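You operate a simulated robot arm through the tools that you are given. There is no shell and no other tool.

You are at the controls of a simulated robot arm. One attempt, no reset.

JOB
Snap the purple key tag shut and put it in the red tin.
Fine: use the jig and turn its dial back to open; put the lid back on the tin; leave the other key tags alone.

The check looks at the end state, three seconds after you hand in, the way a careful person would. Anything else that was tipped, shoved, dropped, spilled or broken makes it a failure. A push-on lid holds only when it is set on centred and level and pressed home; a screw cap is set on level and turned clockwise until tight.

ROBOT AND FRAMES
A 6-joint arm with a two-finger parallel gripper, fixed in place. Base frame: the origin is at the foot of the arm, x ahead of it, y to its left, z up; the work surface is at about z = 0. Units: cm, rad, N and s.
With the tool pointing down near the work surface it reaches from about 24 to 58 cm from the base axis. Its first joint turns from -2.897 to 2.897 rad. Payload 1.5 kg.
Tool frame: the origin (TCP) lies between the finger pads and is the grasp point; the fingertips stand 3 cm ahead of it; z points along the fingers, y is the line along which they close. The gripper opens to 8 cm. The fingers are 1.7 cm wide and 1.2 cm thick; the gripper's body (4 by 8.2 cm) begins 8 cm behind the TCP.
Orientation is that of the tool frame in the base frame, as a unit quaternion [w, x, y, z]. With the fingers straight down and closing along the base's y, the tool's x points along the base's -x, its y along +y and its z along -z.

CONTROLS
- The arm moves only by the tool send_rows. Its argument "motion" is one flat list of numbers, 7 for each row, row after row: the turn, a rotation vector about the tool's x, y, z in units of 5 degrees (1.0 is 5 degrees), then the shift along the tool's x, y, z in units of 25 mm (1.0 is 25 mm), then the opening in per cent of the stroke, from 0 (shut) to 100 (fully open). In form: [ax, ay, az, dx, dy, dz, hand, ax, ay, az, dx, dy, dz, hand, ...]. A call has 1 to 20 rows; each row shifts and turns the commanded pose from where the row before left it, along the tool's axes as they then stand. A call with a number of a shift or a turn outside -1 to 1 is refused whole. Rows are played at 5 a second. More than 5 cm and 0.15 rad between two rows, or a gripper value outside its range, and nothing of the call is played. A pose out of reach is approached as far as the arm can. The call stops where the force on the tool passes 40 N (or 10 N more than at its start, if that is more) or the arm is blocked; 0.2 s more then pass. The fingers move at their own pace (about 7.2 cm/s each) and stop on an object; they squeeze with about 21 N. The grip force told is the motor's: it shows also when the fingers shut on nothing. Time passes only in rows, and 0.2 s behind the last, so rows that do not move let the fingers close. It gives the time, the measured TCP pose, the force on the tool (base axes), the opening and the grip force at its end, in the units of the frame above (readings bear some noise), with the torque about the TCP (base axes, N m) and any sound that the robot's microphone picked up.
- Cameras (640 x 400 px; columns grow to the right, rows downward): "scene" is fixed at [39.91, 49.85, 73.46]; the picture's right is [-0.93, -0.36, 0.00], its down [-0.32, 0.81, -0.49] and it looks along [0.18, -0.46, -0.87] (base axes); focal length 343 px, centre (320, 200). "wrist" rides on the gripper at [7.2, -0.7, -12.2] in the tool frame; the picture's right is [0.09, 1.00, 0.00], its down [-0.84, 0.08, -0.54] and it looks along [-0.54, 0.05, 0.84] (tool axes); focal length 238 px, centre (320, 200).
- camera(camera): a new picture of that camera. No time passes.
- locate(camera, pixels): for up to 12 pixels [column, row] of the newest picture of that camera ("zoom" is the newest enlarged one), the place [x, y, z] in the base frame of the surface seen there, good to about 0.3 cm. No time passes.
- inspect(camera, box): a new picture of the part [left, top, right, bottom] of that camera's present view, enlarged. No time passes.
- finish_job(): hands the job in; it is judged then, once.

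Unless the task says otherwise, let go and move clear before handing in.

The tools are called after "Call:" by a JSON object that holds its "method" and its "body". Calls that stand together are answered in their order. send_rows: Moves the arm, as the interface text tells. Its arguments: {"type":"object","properties":{"motion":{"type":"array"}},"required":["motion"]} The other tools are called the same way: camera (camera) takes a picture; locate (camera, pixels) gives the place of the surface under pixels of a picture; inspect (camera, box) takes an enlarged picture of a part of a camera's view; finish_job () hands the job in.

At the start:

```text
time_s: 0.0
tool_pos: [37.29, 19.26, 32.62]
ee_rot: [0.001, 0.001, 1.0, 0.001]
wrist_force: [-0.5, 0.5, 0.0]
moment: [-0.01, 0.0, 0.0]
opening: 8.0
grasp_force: 0.1
```

scene: 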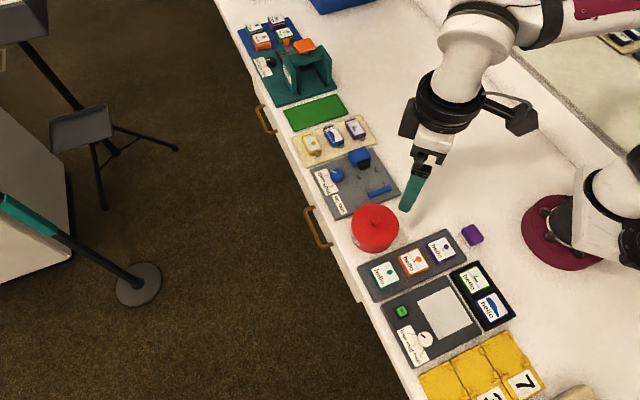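
wrist: 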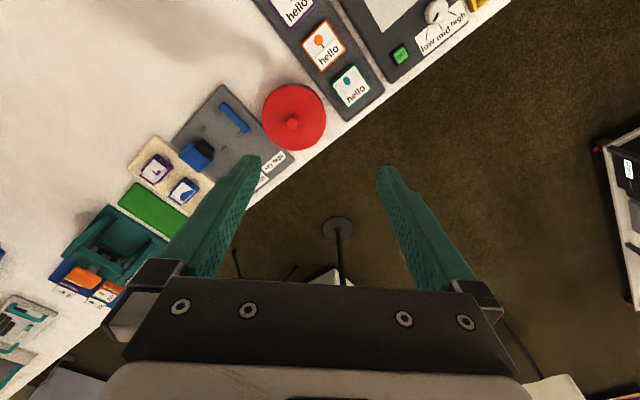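

The scene shows a red tin near (375,228), a grey jig-like plate with blue parts near (355,180), a tray of tags and a teal press near (300,70). I'll enlarge these regions to identify them.

Call:
{"method": "inspect", "body": {"camera": "scene", "box": [230, 0, 390, 100]}}

Call:
{"method": "inspect", "body": {"camera": "scene", "box": [280, 90, 440, 190]}}

Call:
{"method": "inspect", "body": {"camera": "scene", "box": [300, 140, 460, 240]}}

Call:
{"method": "inspect", "body": {"camera": "scene", "box": [340, 200, 532, 320]}}

Call:
{"method": "inspect", "body": {"camera": "scene", "box": [370, 260, 594, 400]}}

```text
4.00 times, centred on (310, 50) of scene
```

zoom: 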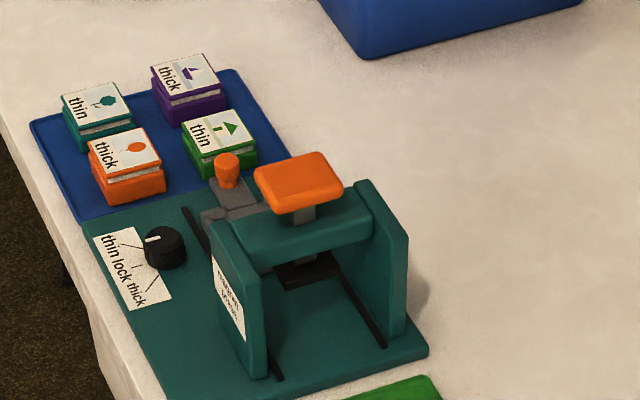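

```text
4.00 times, centred on (360, 140) of scene
```

zoom: 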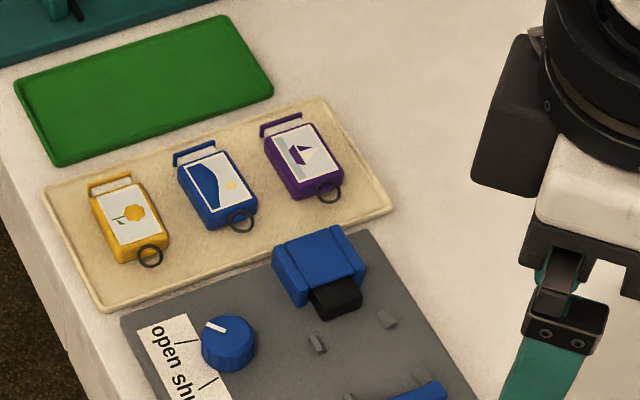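

```text
4.00 times, centred on (380, 190) of scene
```

zoom: 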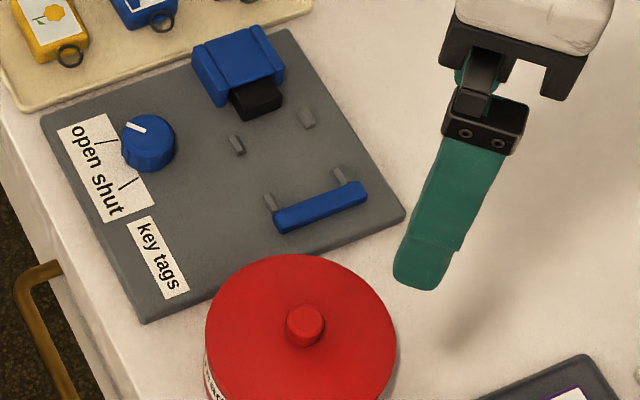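

```text
3.33 times, centred on (436, 260) of scene
```

zoom: 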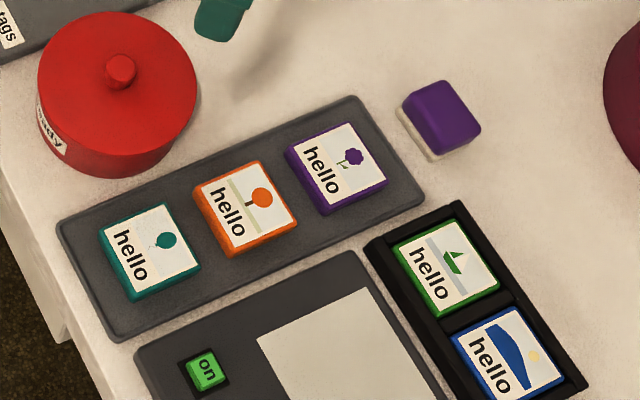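

```text
2.86 times, centred on (482, 330) of scene
```

zoom: 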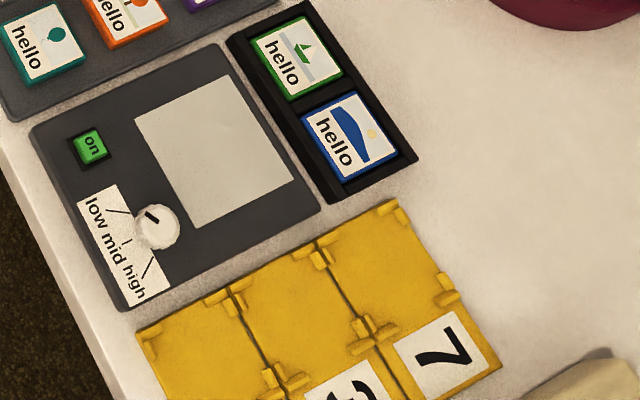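

The key tag jig is the grey plate (label "key tags", dial open/shut). I'll zoom further on the jig, tags and tin, then locate points.

Call:
{"method": "inspect", "body": {"camera": "scene", "box": [310, 140, 406, 200]}}

Call:
{"method": "inspect", "body": {"camera": "scene", "box": [295, 110, 375, 160]}}

Call:
{"method": "inspect", "body": {"camera": "scene", "box": [335, 195, 415, 255]}}

Call:
{"method": "locate", "body": {"camera": "scene", "pixels": [[355, 129], [363, 137], [350, 121], [337, 176], [333, 172], [360, 152], [363, 164], [379, 191], [376, 218], [376, 232], [385, 175], [350, 190]]}}

```text
6.67 times, centred on (358, 170) of scene
```

zoom: 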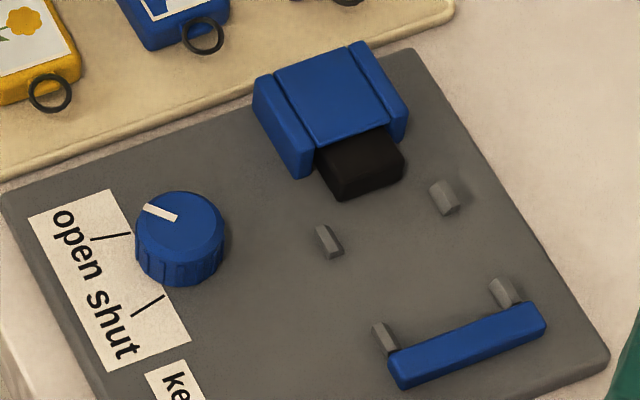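

```text
8.00 times, centred on (335, 135) of scene
```

zoom: 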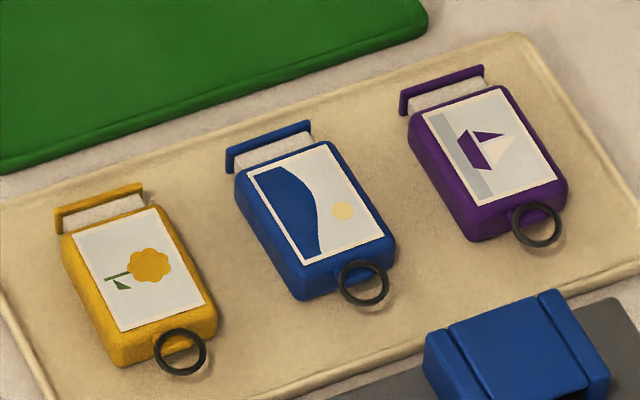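

```text
6.67 times, centred on (375, 225) of scene
```

zoom: 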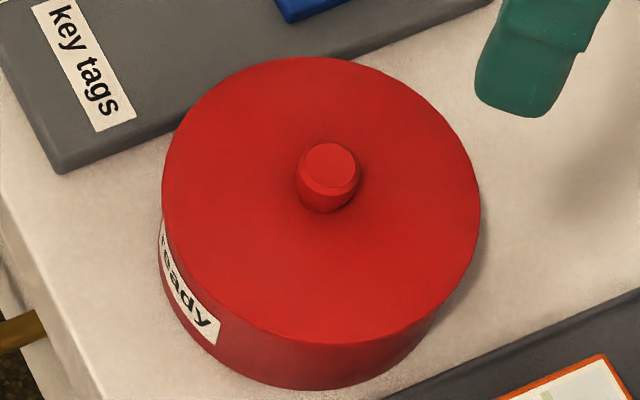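

```text
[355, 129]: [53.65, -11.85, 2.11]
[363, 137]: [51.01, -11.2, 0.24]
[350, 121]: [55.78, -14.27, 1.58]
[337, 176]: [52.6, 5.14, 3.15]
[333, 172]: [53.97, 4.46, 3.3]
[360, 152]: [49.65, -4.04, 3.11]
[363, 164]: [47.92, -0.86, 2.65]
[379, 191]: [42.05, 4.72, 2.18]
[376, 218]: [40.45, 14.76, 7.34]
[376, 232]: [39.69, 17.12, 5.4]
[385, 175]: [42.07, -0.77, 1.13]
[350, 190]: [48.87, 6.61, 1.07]
```

The key tags have a slider (drawer) end poking out; the jig has a black plunger in a blue housing, four pegs and a blue stop bar. I'll measure jig and tag geometry via zooms.

Call:
{"method": "inspect", "body": {"camera": "scene", "box": [310, 140, 406, 200]}}

Call:
{"method": "locate", "body": {"camera": "zoom", "pixels": [[329, 243], [324, 228], [445, 198], [440, 184], [384, 336], [503, 292], [468, 345], [395, 372], [540, 315], [355, 165], [370, 190], [330, 90]]}}

Call:
{"method": "inspect", "body": {"camera": "scene", "box": [335, 110, 375, 150]}}

```text
6.67 times, centred on (358, 170) of scene
```

zoom: 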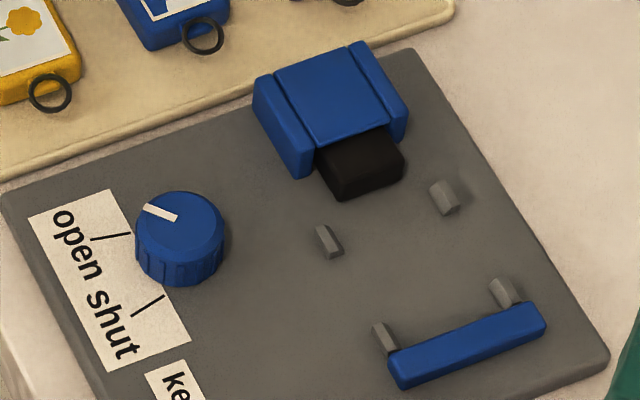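

```text
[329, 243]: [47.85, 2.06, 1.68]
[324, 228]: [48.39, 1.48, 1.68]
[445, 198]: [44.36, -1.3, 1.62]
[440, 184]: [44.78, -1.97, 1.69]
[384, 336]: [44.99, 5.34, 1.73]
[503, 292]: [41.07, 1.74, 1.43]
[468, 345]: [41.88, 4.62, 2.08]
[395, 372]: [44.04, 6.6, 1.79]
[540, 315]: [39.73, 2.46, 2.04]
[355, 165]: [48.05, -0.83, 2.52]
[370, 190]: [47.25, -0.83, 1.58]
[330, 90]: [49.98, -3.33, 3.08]
```

```text
10.00 times, centred on (355, 130) of scene
```

zoom: 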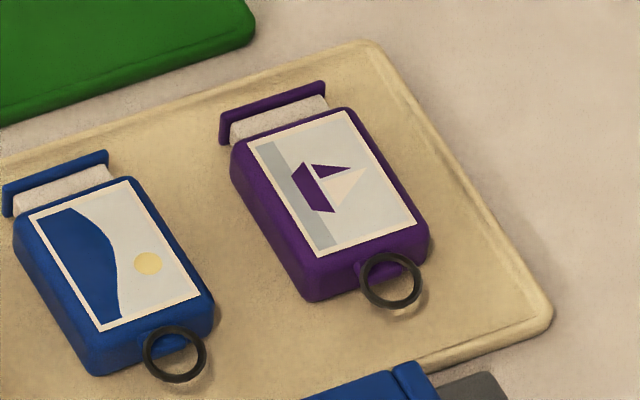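

Plate top is about z=1.07, bar top about 2.1. Now I locate the purple tag's corners, slider and ring.

Call:
{"method": "locate", "body": {"camera": "zoom", "pixels": [[236, 148], [348, 112], [422, 228], [310, 265], [328, 183], [224, 118], [320, 86], [272, 112], [391, 305], [390, 255], [280, 122], [460, 220]]}}

Call:
{"method": "locate", "body": {"camera": "scene", "pixels": [[355, 130], [372, 221], [376, 211], [354, 220], [398, 222], [375, 205], [360, 246], [352, 180], [340, 205], [320, 167], [335, 165], [337, 190]]}}

```text
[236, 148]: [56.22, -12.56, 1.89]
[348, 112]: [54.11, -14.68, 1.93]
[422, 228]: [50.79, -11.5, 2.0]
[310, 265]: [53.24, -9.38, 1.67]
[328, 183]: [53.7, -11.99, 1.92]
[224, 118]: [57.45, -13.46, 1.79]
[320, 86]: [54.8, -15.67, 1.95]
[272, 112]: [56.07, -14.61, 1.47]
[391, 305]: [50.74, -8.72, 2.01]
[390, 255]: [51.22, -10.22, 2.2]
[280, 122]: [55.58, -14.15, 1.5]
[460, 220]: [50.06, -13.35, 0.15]
```

```text
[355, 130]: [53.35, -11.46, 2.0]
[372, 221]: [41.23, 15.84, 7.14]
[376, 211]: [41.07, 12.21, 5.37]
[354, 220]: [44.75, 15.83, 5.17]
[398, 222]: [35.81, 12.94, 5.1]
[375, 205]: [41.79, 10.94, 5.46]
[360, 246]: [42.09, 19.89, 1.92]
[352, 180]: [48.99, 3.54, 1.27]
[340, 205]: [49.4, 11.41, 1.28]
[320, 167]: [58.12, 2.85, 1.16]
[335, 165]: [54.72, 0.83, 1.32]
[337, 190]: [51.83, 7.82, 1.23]
```

The tags' long axis runs about 45° across the base frame (ring toward +y/-x), matching the jig's plunger-to-bar axis. I'll move above the jig with the gripper yawed 45° for a close wrist view.

Call:
{"method": "send_rows", "body": {"motion": [0, 0, 0, 0, -0.93, 0, 100, 0, 0, 0, 0, -0.93, 0, 100, 0, 0, 0, 0, -0.93, 0, 100, 0, 0, 0, 0, -0.93, 0, 100, 0, 0, 1, 0, 0, 0.55, 100, 0, 0, 1, 0, 0, 0.55, 100, 0, 0, 1, 0, 0, 0.55, 100, 0, 0, 1, 0, 0, 0.55, 100, 0, 0, 1, 0, 0, 0.55, 100, 0, 0, 1, 0, 0, 0.55, 100, 0, 0, 1, 0, 0, 0.55, 100, 0, 0, 1, 0, 0, 0.55, 100, 0, 0, 1, 0, 0, 0.55, 100, 0, 0, 0, 0, 0, 0, 100]}}

Call:
{"method": "camera", "body": {"camera": "wrist"}}

Call:
{"method": "camera", "body": {"camera": "scene"}}

```text
time_s: 3.0
tool_pos: [37.26, 10.3, 20.27]
ee_rot: [0.0, 0.383, 0.924, 0.0]
wrist_force: [0.5, -0.1, 0.1]
moment: [0.01, 0.03, -0.01]
opening: 7.99
grasp_force: 0.1
```

```text
taken
```

wrist: 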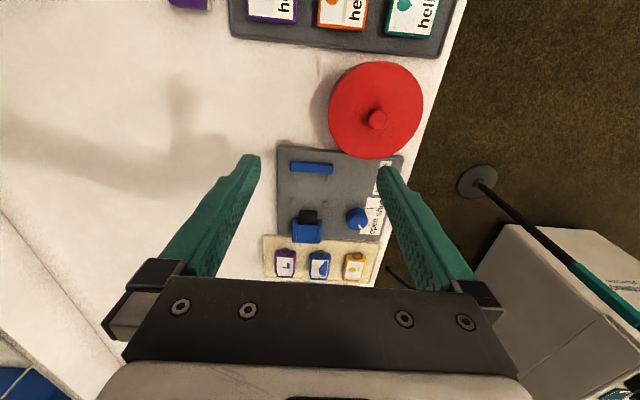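

```text
taken
```

scene: 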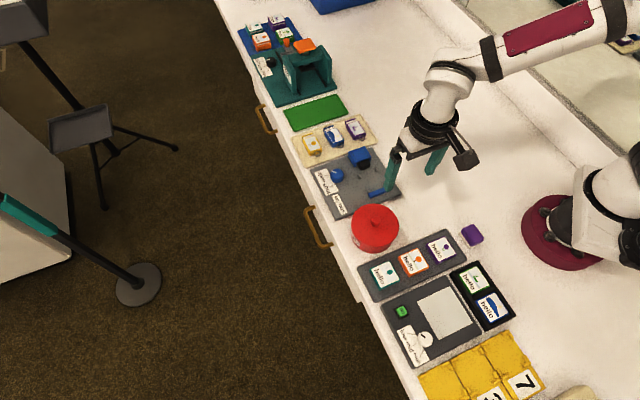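

The wrist view now shows the jig at about (330,190) and the tags at (285,262). I'll zoom in on it.

Call:
{"method": "inspect", "body": {"camera": "wrist", "box": [260, 140, 420, 240]}}

Call:
{"method": "inspect", "body": {"camera": "wrist", "box": [250, 190, 410, 290]}}

Call:
{"method": "inspect", "body": {"camera": "wrist", "box": [310, 40, 470, 140]}}

```text
4.00 times, centred on (340, 190) of wrist
```

zoom: 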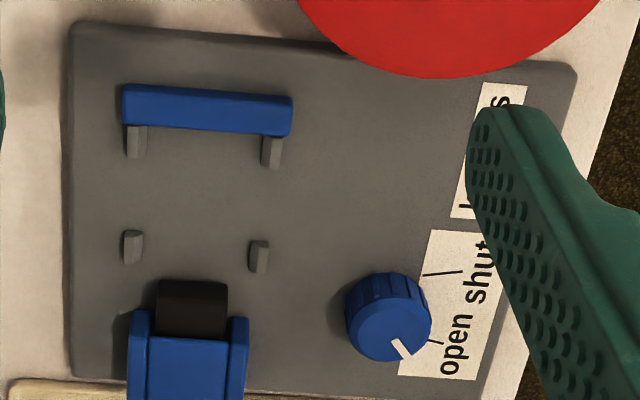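

```text
4.00 times, centred on (330, 240) of wrist
```

zoom: 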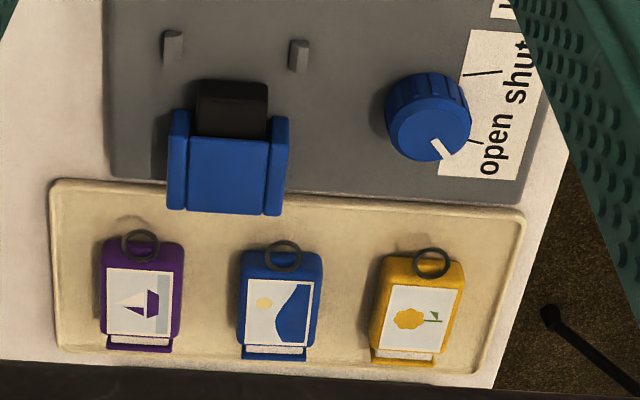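

```text
4.00 times, centred on (390, 90) of wrist
```

zoom: 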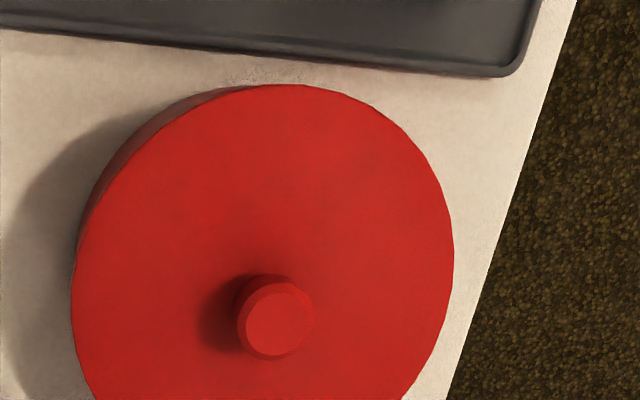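

The dial pointer at zoom (400,348) sits at the "open" tick, with "shut" counter-clockwise from there. I'll measure jig features in this view.

Call:
{"method": "inspect", "body": {"camera": "wrist", "box": [280, 145, 376, 205]}}

Call:
{"method": "locate", "body": {"camera": "zoom", "pixels": [[70, 65], [80, 75], [250, 80], [338, 90], [75, 190], [275, 212], [75, 210], [290, 235], [100, 270], [190, 270], [150, 235], [200, 150]]}}

Call:
{"method": "inspect", "body": {"camera": "wrist", "box": [335, 185, 391, 240]}}

Call:
{"method": "inspect", "body": {"camera": "wrist", "box": [265, 240, 313, 280]}}

```text
6.67 times, centred on (328, 175) of wrist
```

zoom: 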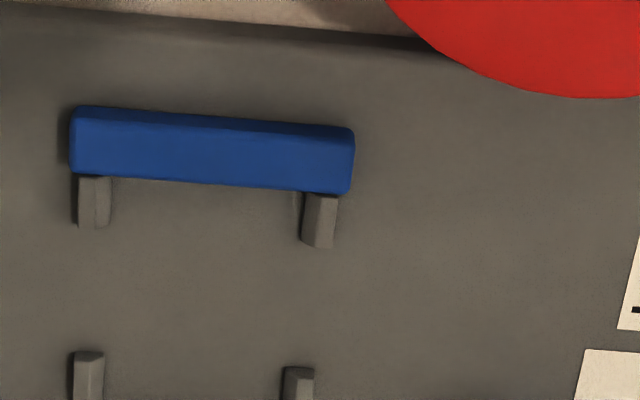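

```text
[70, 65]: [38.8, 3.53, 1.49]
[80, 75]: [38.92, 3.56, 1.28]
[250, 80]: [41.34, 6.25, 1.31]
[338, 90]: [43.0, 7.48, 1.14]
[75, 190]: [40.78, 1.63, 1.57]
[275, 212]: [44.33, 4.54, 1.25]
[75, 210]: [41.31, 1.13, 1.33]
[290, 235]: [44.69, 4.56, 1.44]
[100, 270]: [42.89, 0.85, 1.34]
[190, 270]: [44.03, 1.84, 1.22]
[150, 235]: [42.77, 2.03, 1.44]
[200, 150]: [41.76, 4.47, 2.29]
```

```text
7.27 times, centred on (363, 212) of wrist
```

zoom: 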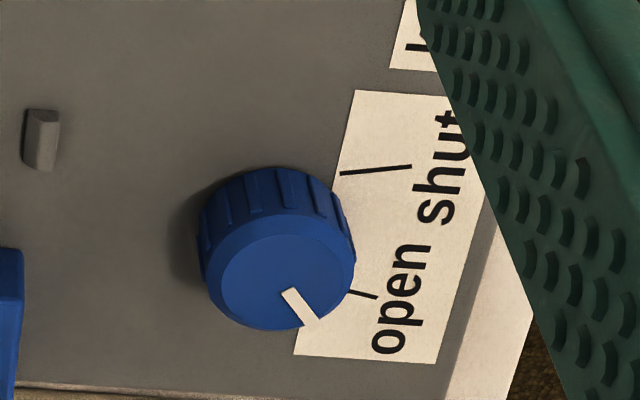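

```text
10.00 times, centred on (289, 260) of wrist
```

zoom: 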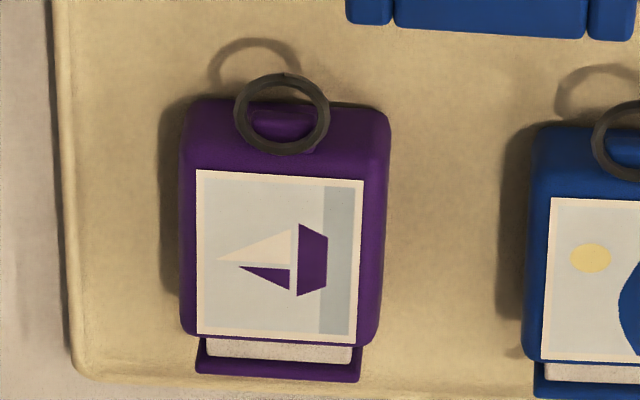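

I want an overhead view of the jig and tags; moving the camera over the jig while staying well above everything.

Call:
{"method": "send_rows", "body": {"motion": [0, 0, 0, -0.93, 0, 0.24, 100, 0, 0, 0, -0.93, 0, 0.24, 100, 0, 0, 0, -0.93, 0, 0.24, 100, 0, 0, 0, -0.93, 0, 0.24, 100, 0, 0, 0, -0.93, 0, 0.24, 100, 0, 0, 0, -0.93, 0, 0.24, 100, 0, 0, 0, -0.93, 0, 0.24, 100, 0, 0, 0, 0, 0, 0, 100]}}

Call:
{"method": "camera", "body": {"camera": "wrist"}}

Call:
{"method": "inspect", "body": {"camera": "wrist", "box": [220, 0, 420, 125]}}

Call:
{"method": "inspect", "body": {"camera": "wrist", "box": [220, 100, 420, 225]}}

```text
time_s: 4.8
tool_pos: [48.77, -1.31, 15.93]
ee_rot: [0.001, 0.383, 0.924, 0.001]
wrist_force: [0.1, -0.5, 0.6]
moment: [0.0, 0.0, -0.03]
opening: 7.98
grasp_force: 0.1
```

```text
taken
```

wrist: 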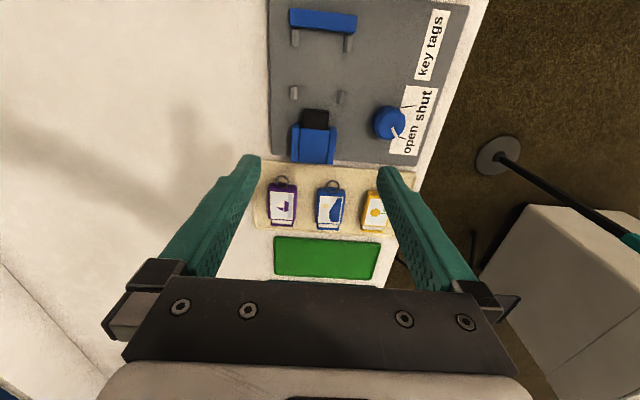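

```text
3.20 times, centred on (320, 62) of wrist
```

zoom: 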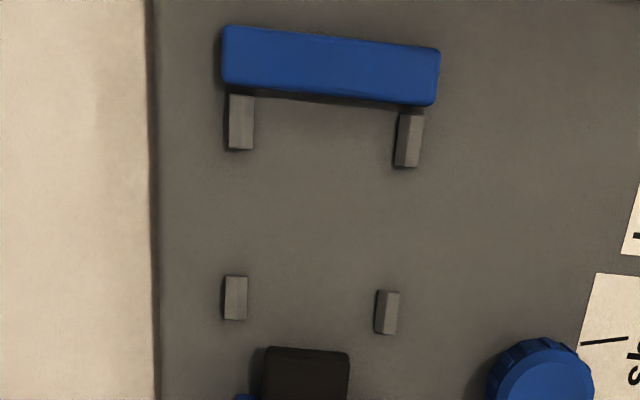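

```text
3.20 times, centred on (320, 162) of wrist
```

zoom: 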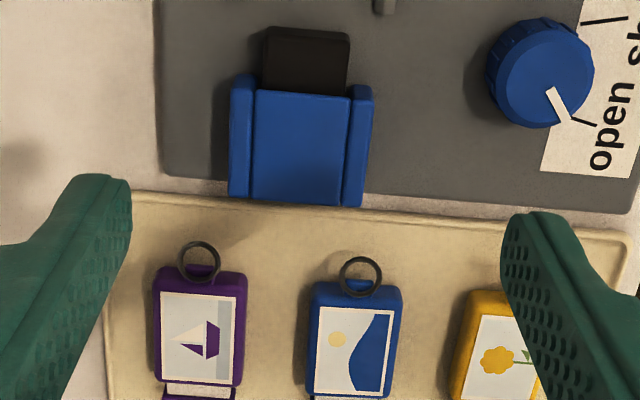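

Measuring in the tool frame: the four pegs are aligned with the present yaw, with the slot centre 0.6 cm left of the TCP. The purple tag is about 11 cm ahead (image-down) and 4.1 cm left. I'll hover over the purple tag with the fingers narrowed to 5.2 cm, and look again.

Call:
{"method": "send_rows", "body": {"motion": [0, 0, 0, -0.88, -0.328, 0.4, 65, 0, 0, 0, -0.88, -0.328, 0.4, 65, 0, 0, 0, -0.88, -0.328, 0.4, 65, 0, 0, 0, -0.88, -0.328, 0.4, 65, 0, 0, 0, -0.88, -0.328, 0.4, 65, 0, 0, 0, 0, 0, 0, 65, 0, 0, 0, 0, 0, 0, 65]}}

Call:
{"method": "camera", "body": {"camera": "wrist"}}

Call:
{"method": "inspect", "body": {"camera": "wrist", "box": [240, 80, 400, 180]}}

Call:
{"method": "camera", "body": {"camera": "scene"}}

```text
time_s: 6.4
tool_pos: [53.56, -12.12, 10.96]
ee_rot: [0.0, 0.383, 0.924, 0.0]
wrist_force: [0.7, -0.4, 0.8]
moment: [0.03, 0.05, 0.0]
opening: 5.21
grasp_force: 0.0
```

```text
taken
```

wrist: 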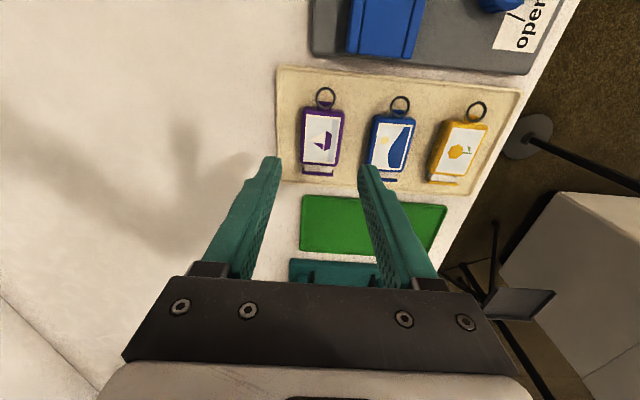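

```text
4.00 times, centred on (320, 130) of wrist
```

zoom: 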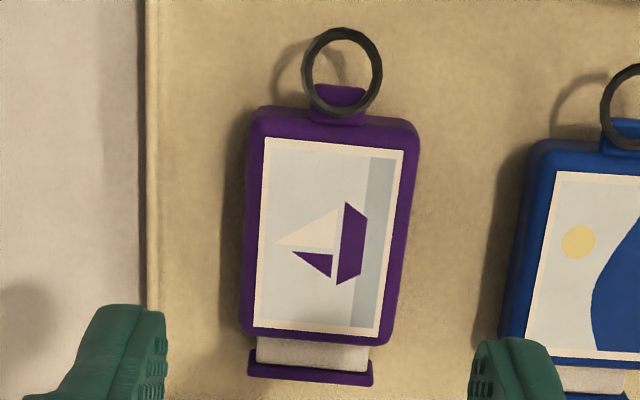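

```text
taken
```

scene: 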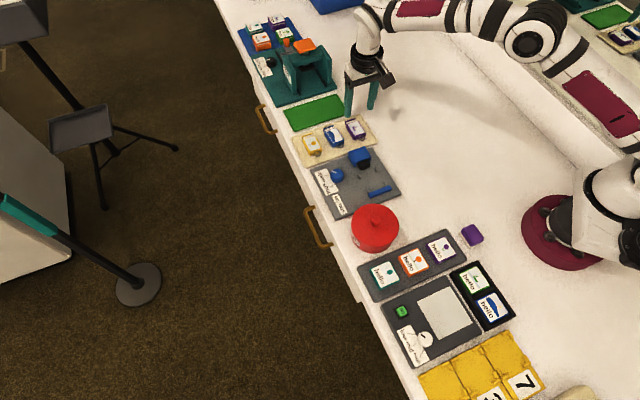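

The purple tag is aligned with the fingers and centred under the TCP (offset under 0.1 cm); its body is about 3.7 × 5.3 cm with the slider out about 1.1 cm. I'll narrow to 4.8 cm and descend.

Call:
{"method": "send_rows", "body": {"motion": [0, 0, 0, 0, 0.02, 0, 60, 0, 0, 0, 0, 0, 0.5, 60, 0, 0, 0, 0, 0, 0.5, 60, 0, 0, 0, 0, 0, 0.5, 60, 0, 0, 0, 0, 0, 0.4, 60, 0, 0, 0, 0, 0, 0.3, 60, 0, 0, 0, 0, 0, 0.25, 60, 0, 0, 0, 0, 0, 0.2, 60, 0, 0, 0, 0, 0, 0.15, 60, 0, 0, 0, 0, 0, 0, 60]}}

Call:
{"method": "camera", "body": {"camera": "wrist"}}

Call:
{"method": "inspect", "body": {"camera": "scene", "box": [300, 80, 420, 160]}}

```text
time_s: 8.6
tool_pos: [53.6, -12.17, 4.0]
ee_rot: [0.0, 0.383, 0.924, 0.001]
wrist_force: [-0.3, 0.4, 0.4]
moment: [0.0, -0.02, 0.01]
opening: 4.84
grasp_force: 0.0
```

```text
taken
```

wrist: 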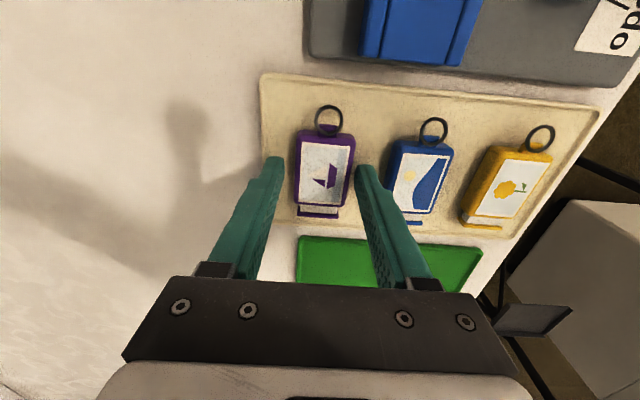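

```text
5.00 times, centred on (360, 120) of scene
```

zoom: 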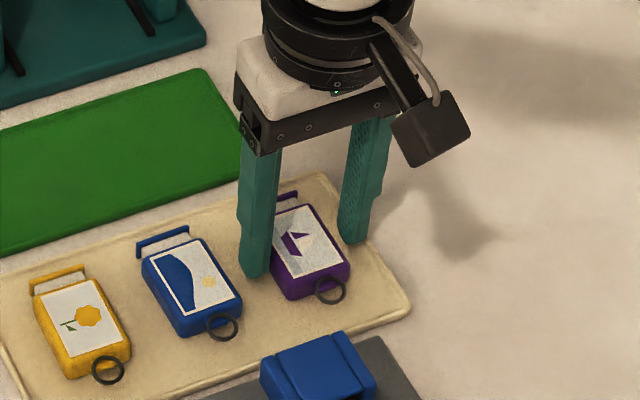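

Fingers straddle the purple tag cleanly. I'll drop 0.35 cm and close on it.

Call:
{"method": "send_rows", "body": {"motion": [0, 0, 0, 0, 0, 0.14, 60, 0, 0, 0, 0, 0, 0, 60, 0, 0, 0, 0, 0, 0, 40, 0, 0, 0, 0, 0, 0, 30, 0, 0, 0, 0, 0, 0, 30, 0, 0, 0, 0, 0, 0, 30]}}

Call:
{"method": "camera", "body": {"camera": "wrist"}}

```text
time_s: 10.0
tool_pos: [53.6, -12.04, 3.64]
ee_rot: [0.0, 0.383, 0.924, -0.001]
wrist_force: [-0.2, -1.0, 0.4]
moment: [0.01, -0.02, 0.01]
opening: 3.71
grasp_force: 20.7
```

```text
taken
```

wrist: 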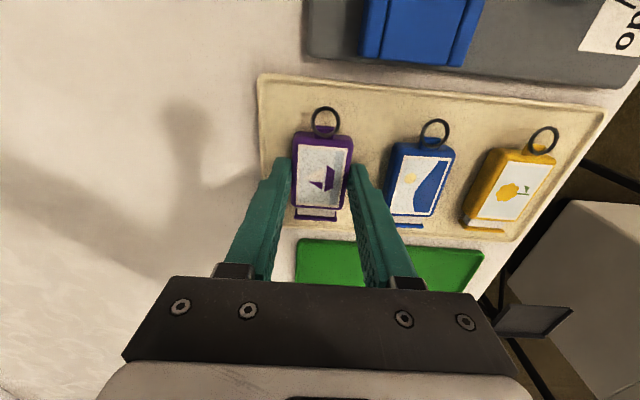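

Grip holds at 3.71 cm with 20.7 N. Lifting straight up slowly.

Call:
{"method": "send_rows", "body": {"motion": [0, 0, 0, 0, 0, -0.2, 30, 0, 0, 0, 0, 0, -0.4, 30, 0, 0, 0, 0, 0, -0.6, 30, 0, 0, 0, 0, 0, -0.6, 30, 0, 0, 0, 0, 0, -0.6, 30, 0, 0, 0, 0, 0, -0.2, 30, 0, 0, 0, 0, 0, 0, 30]}}

Call:
{"method": "camera", "body": {"camera": "wrist"}}

Call:
{"method": "inspect", "body": {"camera": "scene", "box": [300, 80, 420, 160]}}

```text
time_s: 11.6
tool_pos: [53.57, -12.17, 10.25]
ee_rot: [0.001, 0.383, 0.924, 0.001]
wrist_force: [0.6, -0.1, -0.4]
moment: [0.01, 0.01, -0.02]
opening: 3.67
grasp_force: 21.1
```

```text
taken
```

wrist: 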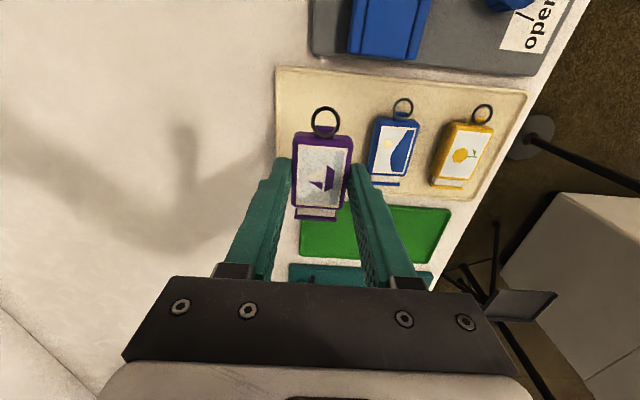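

```text
5.00 times, centred on (360, 120) of scene
```

zoom: 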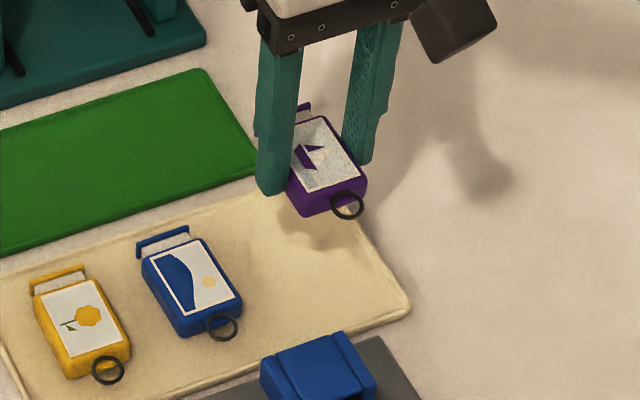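

The tag hangs level in the fingers. Now carrying it along the jig axis to hover above the slot between the pegs.

Call:
{"method": "send_rows", "body": {"motion": [0, 0, 0, 0.4, 0.09, 0, 30, 0, 0, 0, 0.8, 0.18, 0, 30, 0, 0, 0, 0.8, 0.18, 0, 30, 0, 0, 0, 0.8, 0.18, 0, 30, 0, 0, 0, 0.8, 0.18, 0, 30, 0, 0, 0, 0.8, 0.18, 0, 30, 0, 0, 0, 0.8, 0.18, 0, 30, 0, 0, 0, 0.8, 0.18, 0, 30, 0, 0, 0, 0.68, 0.117, 0, 30, 0, 0, 0, 0, 0, 0, 30, 0, 0, 0, 0, 0, 0, 30]}}

Call:
{"method": "camera", "body": {"camera": "wrist"}}

Call:
{"method": "inspect", "body": {"camera": "wrist", "box": [240, 60, 432, 180]}}

Call:
{"method": "inspect", "body": {"camera": "wrist", "box": [240, 120, 432, 240]}}

Call:
{"method": "inspect", "body": {"camera": "scene", "box": [310, 130, 430, 210]}}

```text
time_s: 14.0
tool_pos: [44.35, 2.29, 10.46]
ee_rot: [0.0, 0.383, 0.924, -0.001]
wrist_force: [0.9, 0.5, -0.6]
moment: [0.01, -0.02, -0.01]
opening: 3.69
grasp_force: 21.0
```

```text
taken
```

wrist: 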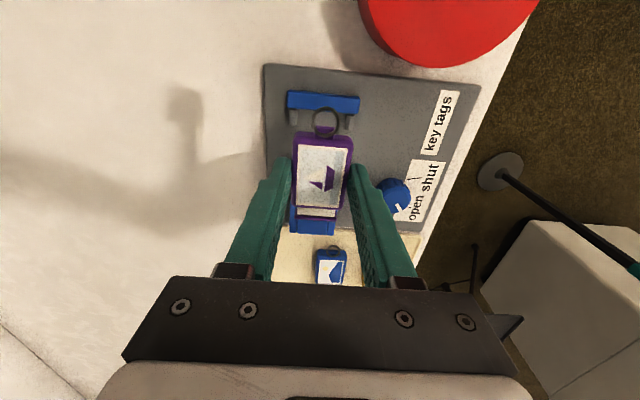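

```text
3.33 times, centred on (336, 120) of wrist
```

zoom: 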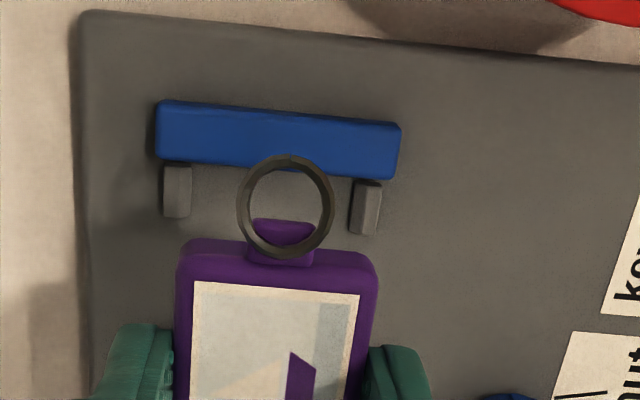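

```text
3.33 times, centred on (336, 180) of wrist
```

zoom: 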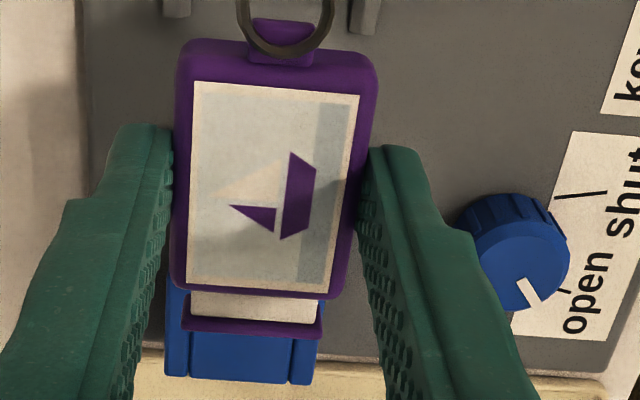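

```text
5.00 times, centred on (370, 170) of scene
```

zoom: 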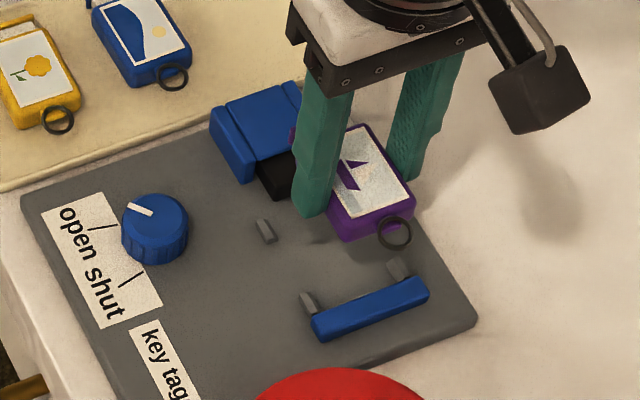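

The tag sits centred over the slot (label centre within 0.1 cm of the TCP, pegs ±2.5 cm at either side, about 0.2 cm short of the bar). I'll check plate and mat heights before lowering.

Call:
{"method": "camera", "body": {"camera": "scene"}}

Call:
{"method": "locate", "body": {"camera": "scene", "pixels": [[345, 205], [352, 195], [358, 185], [390, 195], [350, 165], [365, 190], [343, 138], [322, 133], [352, 145], [365, 128], [330, 150], [335, 122]]}}

Call:
{"method": "locate", "body": {"camera": "wrist", "pixels": [[280, 90], [320, 82], [370, 90], [400, 120], [380, 150], [360, 160], [277, 130], [310, 255], [300, 250], [290, 262], [322, 100], [400, 60]]}}

```text
taken
```

scene: 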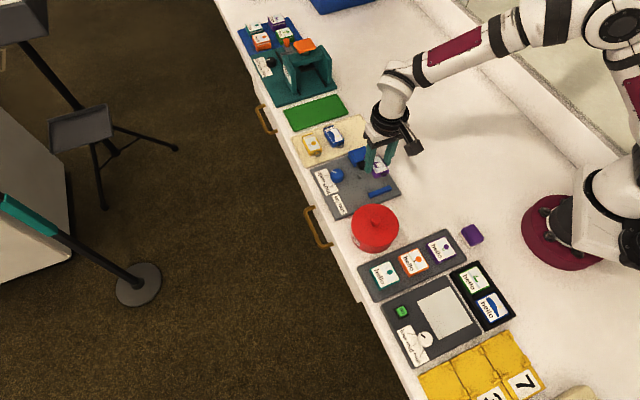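

```text
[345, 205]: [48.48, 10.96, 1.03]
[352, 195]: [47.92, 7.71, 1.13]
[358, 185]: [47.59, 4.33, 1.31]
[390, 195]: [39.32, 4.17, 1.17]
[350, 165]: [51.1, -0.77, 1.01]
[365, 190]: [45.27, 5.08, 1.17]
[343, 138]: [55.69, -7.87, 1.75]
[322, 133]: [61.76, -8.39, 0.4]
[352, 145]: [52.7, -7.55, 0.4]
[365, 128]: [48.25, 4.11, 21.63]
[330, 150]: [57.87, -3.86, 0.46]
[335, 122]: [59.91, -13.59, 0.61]
```

```text
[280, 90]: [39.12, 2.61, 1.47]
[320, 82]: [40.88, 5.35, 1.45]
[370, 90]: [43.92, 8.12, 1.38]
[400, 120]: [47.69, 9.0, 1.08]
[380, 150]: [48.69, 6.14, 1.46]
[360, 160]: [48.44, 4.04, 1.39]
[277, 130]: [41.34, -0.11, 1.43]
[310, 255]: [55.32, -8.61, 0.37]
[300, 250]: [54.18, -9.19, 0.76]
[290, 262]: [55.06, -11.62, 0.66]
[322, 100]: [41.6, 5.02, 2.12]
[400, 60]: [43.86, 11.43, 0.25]
```

Plate top is about 1.2 and mat about 0.45, so touch-down should come near TCP z≈4.5. Lowering to about 4.8 with a slight nudge away from the bar.

Call:
{"method": "send_rows", "body": {"motion": [0, 0, 0, -0.03, -0.025, 0.3, 30, 0, 0, 0, 0, 0, 0.4, 30, 0, 0, 0, 0, 0, 0.4, 30, 0, 0, 0, 0, 0, 0.4, 30, 0, 0, 0, 0, 0, 0.3, 30, 0, 0, 0, 0, 0, 0.2, 30, 0, 0, 0, 0, 0, 0.16, 30, 0, 0, 0, 0, 0, 0, 30, 0, 0, 0, 0, 0, 0, 30]}}

Call:
{"method": "camera", "body": {"camera": "wrist"}}

Call:
{"method": "inspect", "body": {"camera": "wrist", "box": [240, 90, 400, 190]}}

Call:
{"method": "inspect", "body": {"camera": "scene", "box": [330, 140, 410, 200]}}

```text
time_s: 16.0
tool_pos: [44.44, 2.24, 4.83]
ee_rot: [0.0, 0.384, 0.923, 0.0]
wrist_force: [0.0, -0.1, 0.1]
moment: [0.02, 0.02, 0.02]
opening: 3.66
grasp_force: 20.8
```

```text
taken
```

wrist: 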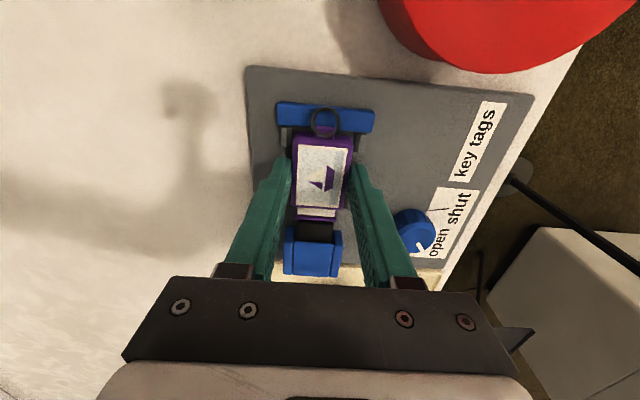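

```text
4.00 times, centred on (320, 140) of wrist
```

zoom: 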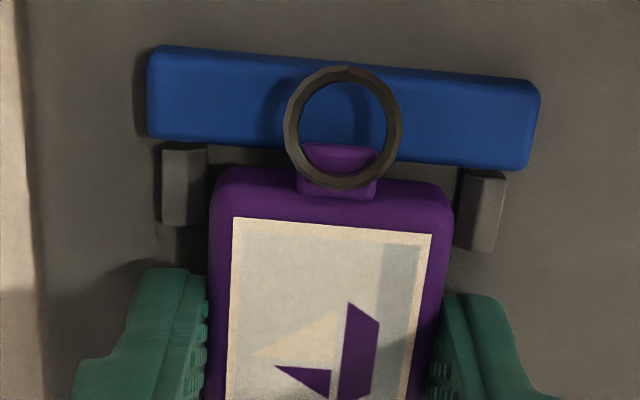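

```text
6.67 times, centred on (370, 170) of scene
```

zoom: 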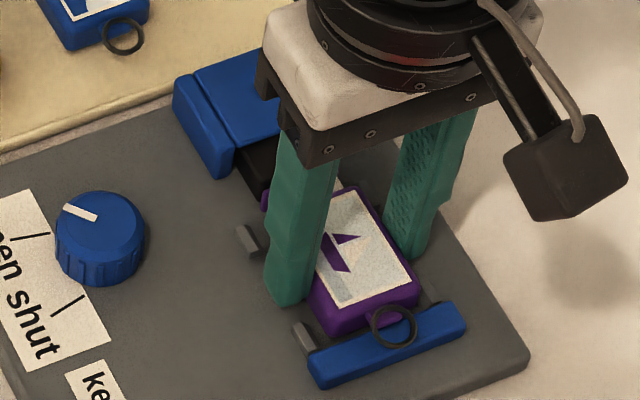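

The tag is in line with the slot; the ring passes over the bar as intended and no contact yet (force 0.1 N). Stepping down gently.

Call:
{"method": "send_rows", "body": {"motion": [0, 0, 0, 0, 0, 0.04, 30, 0, 0, 0, 0, 0, 0.04, 30, 0, 0, 0, 0, 0, 0, 30]}}

Call:
{"method": "send_rows", "body": {"motion": [0, 0, 0, 0, 0, 0.04, 30, 0, 0, 0, 0, 0, 0, 30]}}

```text
time_s: 16.8
tool_pos: [44.6, 2.22, 4.54]
ee_rot: [0.0, 0.383, 0.924, 0.0]
wrist_force: [-0.7, -0.1, -1.0]
moment: [0.02, -0.01, -0.03]
opening: 3.71
grasp_force: 20.7
```

```text
time_s: 17.4
tool_pos: [44.65, 2.22, 4.47]
ee_rot: [0.0, 0.383, 0.924, 0.0]
wrist_force: [-0.2, 0.4, -1.2]
moment: [-0.02, 0.0, 0.04]
opening: 3.71
grasp_force: 20.8
```

Force is still within noise; continuing down in small steps.

Call:
{"method": "send_rows", "body": {"motion": [0, 0, 0, 0, 0, 0.04, 30, 0, 0, 0, 0, 0, 0, 30]}}

Call:
{"method": "camera", "body": {"camera": "wrist"}}

Call:
{"method": "inspect", "body": {"camera": "wrist", "box": [240, 90, 400, 190]}}

Call:
{"method": "inspect", "body": {"camera": "scene", "box": [330, 140, 410, 200]}}

```text
time_s: 18.0
tool_pos: [44.46, 2.3, 4.49]
ee_rot: [0.0, 0.384, 0.923, 0.0]
wrist_force: [0.8, 0.0, -0.2]
moment: [-0.01, -0.03, -0.03]
opening: 3.7
grasp_force: 21.0
```

```text
taken
```

wrist: 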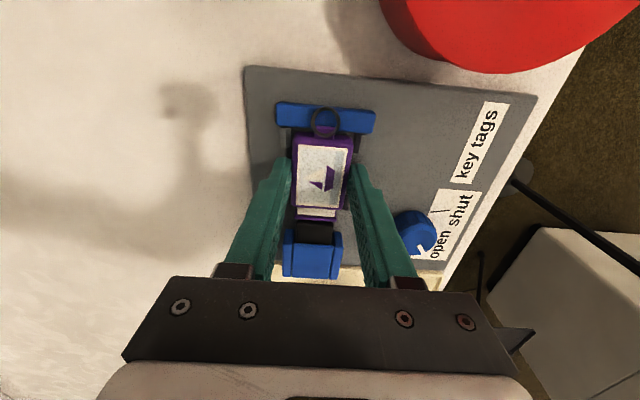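

```text
4.00 times, centred on (320, 140) of wrist
```

zoom: 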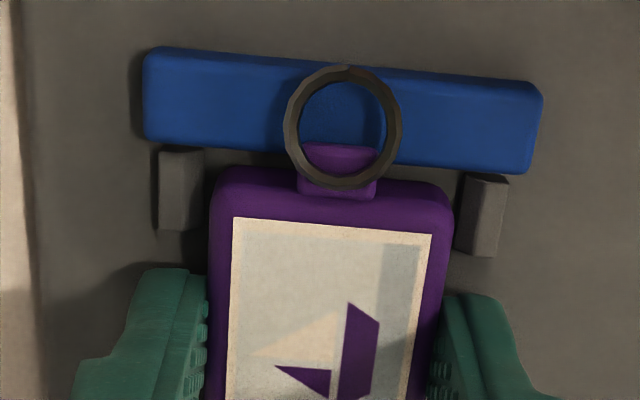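

```text
6.67 times, centred on (370, 170) of scene
```

zoom: 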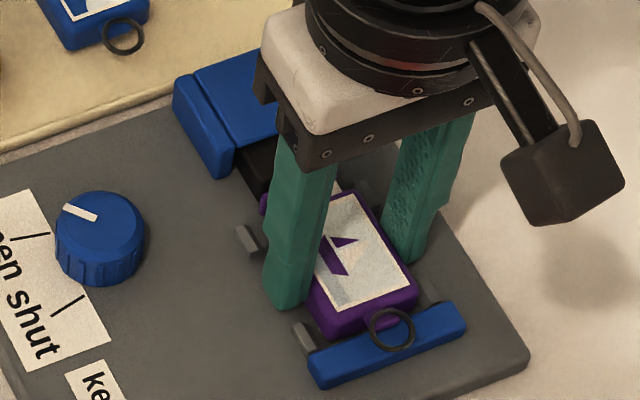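

Still no contact at about 4.4. Continuing down 0.1 cm steps.

Call:
{"method": "send_rows", "body": {"motion": [0, 0, 0, 0, 0, 0.04, 30, 0, 0, 0, 0, 0, 0, 30]}}

Call:
{"method": "send_rows", "body": {"motion": [0, 0, 0, 0, 0, 0.03, 30, 0, 0, 0, 0, 0, 0, 30]}}

```text
time_s: 18.6
tool_pos: [44.56, 2.18, 4.38]
ee_rot: [0.001, 0.383, 0.924, 0.0]
wrist_force: [-4.0, 0.3, 19.3]
moment: [0.02, 0.16, 0.0]
opening: 3.72
grasp_force: 21.2
```

```text
time_s: 19.2
tool_pos: [44.44, 2.1, 4.46]
ee_rot: [0.002, 0.383, 0.924, 0.0]
wrist_force: [4.6, -5.0, 17.8]
moment: [-0.15, -0.08, 0.0]
opening: 3.67
grasp_force: 20.7
```

Contact at z≈4.35 with about 19 N: the tag is seated on the plate. I'll ease up a hair and open the fingers gently.

Call:
{"method": "send_rows", "body": {"motion": [0, 0, 0, 0, 0, -0.03, 30, 0, 0, 0, 0, 0, 0, 44, 0, 0, 0, 0, 0, 0, 48, 0, 0, 0, 0, 0, 0, 54, 0, 0, 0, 0, 0, 0, 60, 0, 0, 0, 0, 0, 0, 60]}}

Call:
{"method": "camera", "body": {"camera": "wrist"}}

Call:
{"method": "inspect", "body": {"camera": "wrist", "box": [240, 90, 400, 190]}}

Call:
{"method": "inspect", "body": {"camera": "scene", "box": [330, 140, 410, 200]}}

```text
time_s: 20.6
tool_pos: [44.33, 2.14, 4.32]
ee_rot: [0.0, 0.383, 0.924, 0.0]
wrist_force: [0.6, 0.6, -0.1]
moment: [0.02, 0.0, -0.02]
opening: 4.77
grasp_force: 0.1
```

```text
taken
```

wrist: 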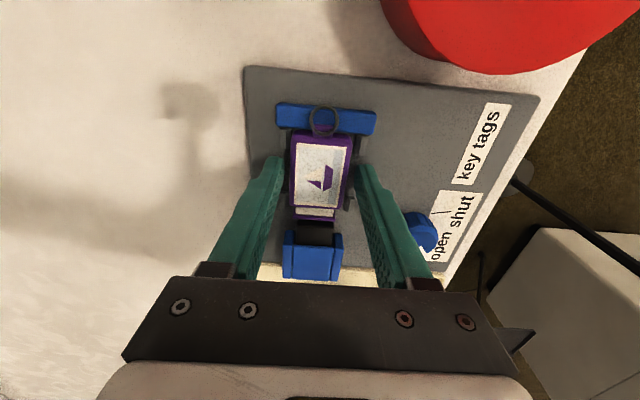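

```text
4.00 times, centred on (320, 140) of wrist
```

zoom: 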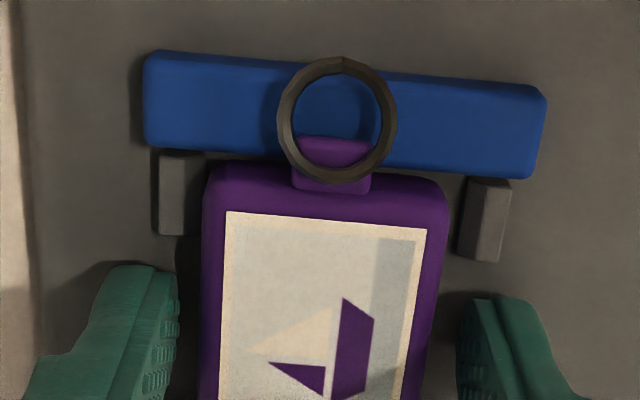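

```text
6.67 times, centred on (370, 170) of scene
```

zoom: 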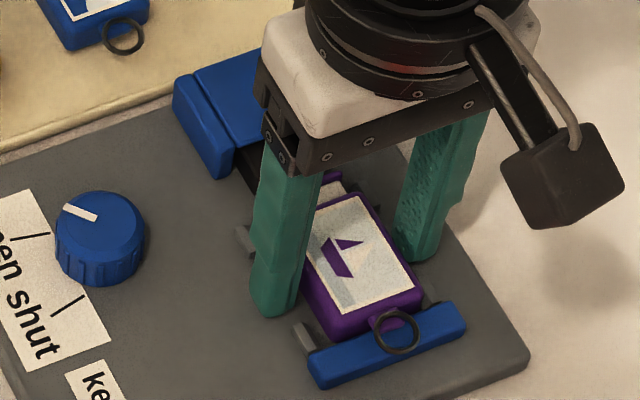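

The tag rests squarely in the slot against the bar, with the slider facing the plunger. I'll rise straight up and then look at the dial.

Call:
{"method": "send_rows", "body": {"motion": [0, 0, 0, 0, 0, -0.2, 60, 0, 0, 0, 0, 0, -0.5, 60, 0, 0, 0, 0, 0, -0.8, 60, 0, 0, 0, 0, 0, -0.9, 60, 0, 0, 0, 0, 0, -0.6, 60, 0, 0, 0, 0, 0, 0, 60]}}

Call:
{"method": "camera", "body": {"camera": "wrist"}}

Call:
{"method": "inspect", "body": {"camera": "wrist", "box": [260, 80, 452, 200]}}

Call:
{"method": "inspect", "body": {"camera": "wrist", "box": [370, 150, 450, 220]}}

Call:
{"method": "inspect", "body": {"camera": "scene", "box": [310, 140, 406, 200]}}

```text
time_s: 22.0
tool_pos: [44.39, 2.09, 12.01]
ee_rot: [0.0, 0.384, 0.923, 0.001]
wrist_force: [0.4, 0.2, 0.1]
moment: [-0.01, 0.01, -0.01]
opening: 4.8
grasp_force: 0.2
```

```text
taken
```

wrist: 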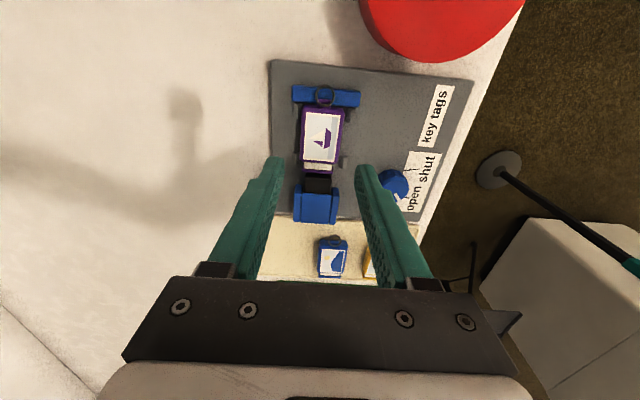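

```text
3.33 times, centred on (356, 140) of wrist
```

zoom: 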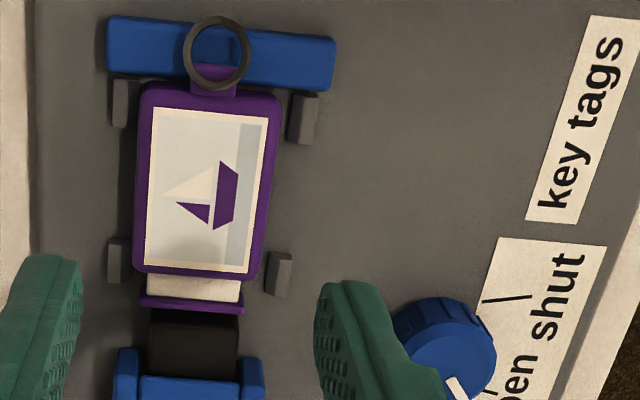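

```text
5.71 times, centred on (410, 185) of wrist
```

zoom: 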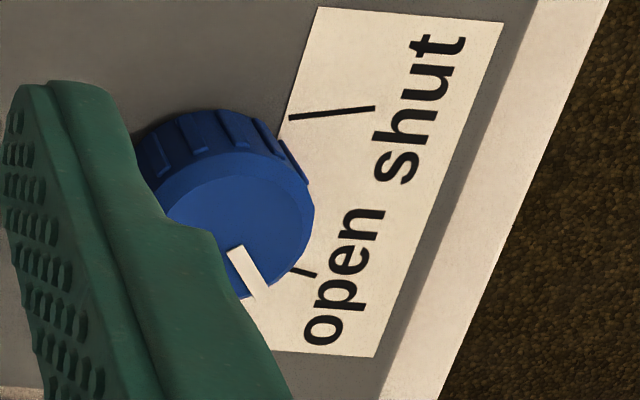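

```text
6.67 times, centred on (358, 170) of scene
```

zoom: 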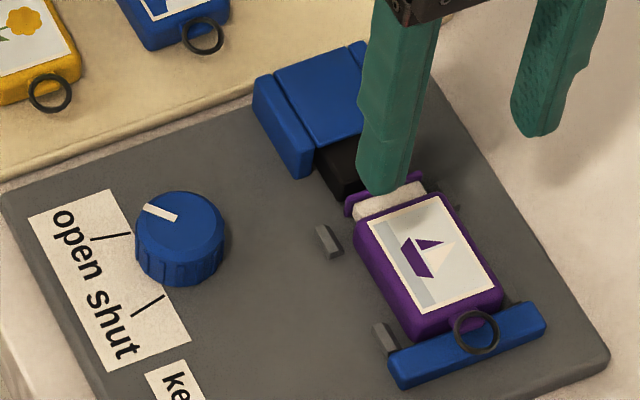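

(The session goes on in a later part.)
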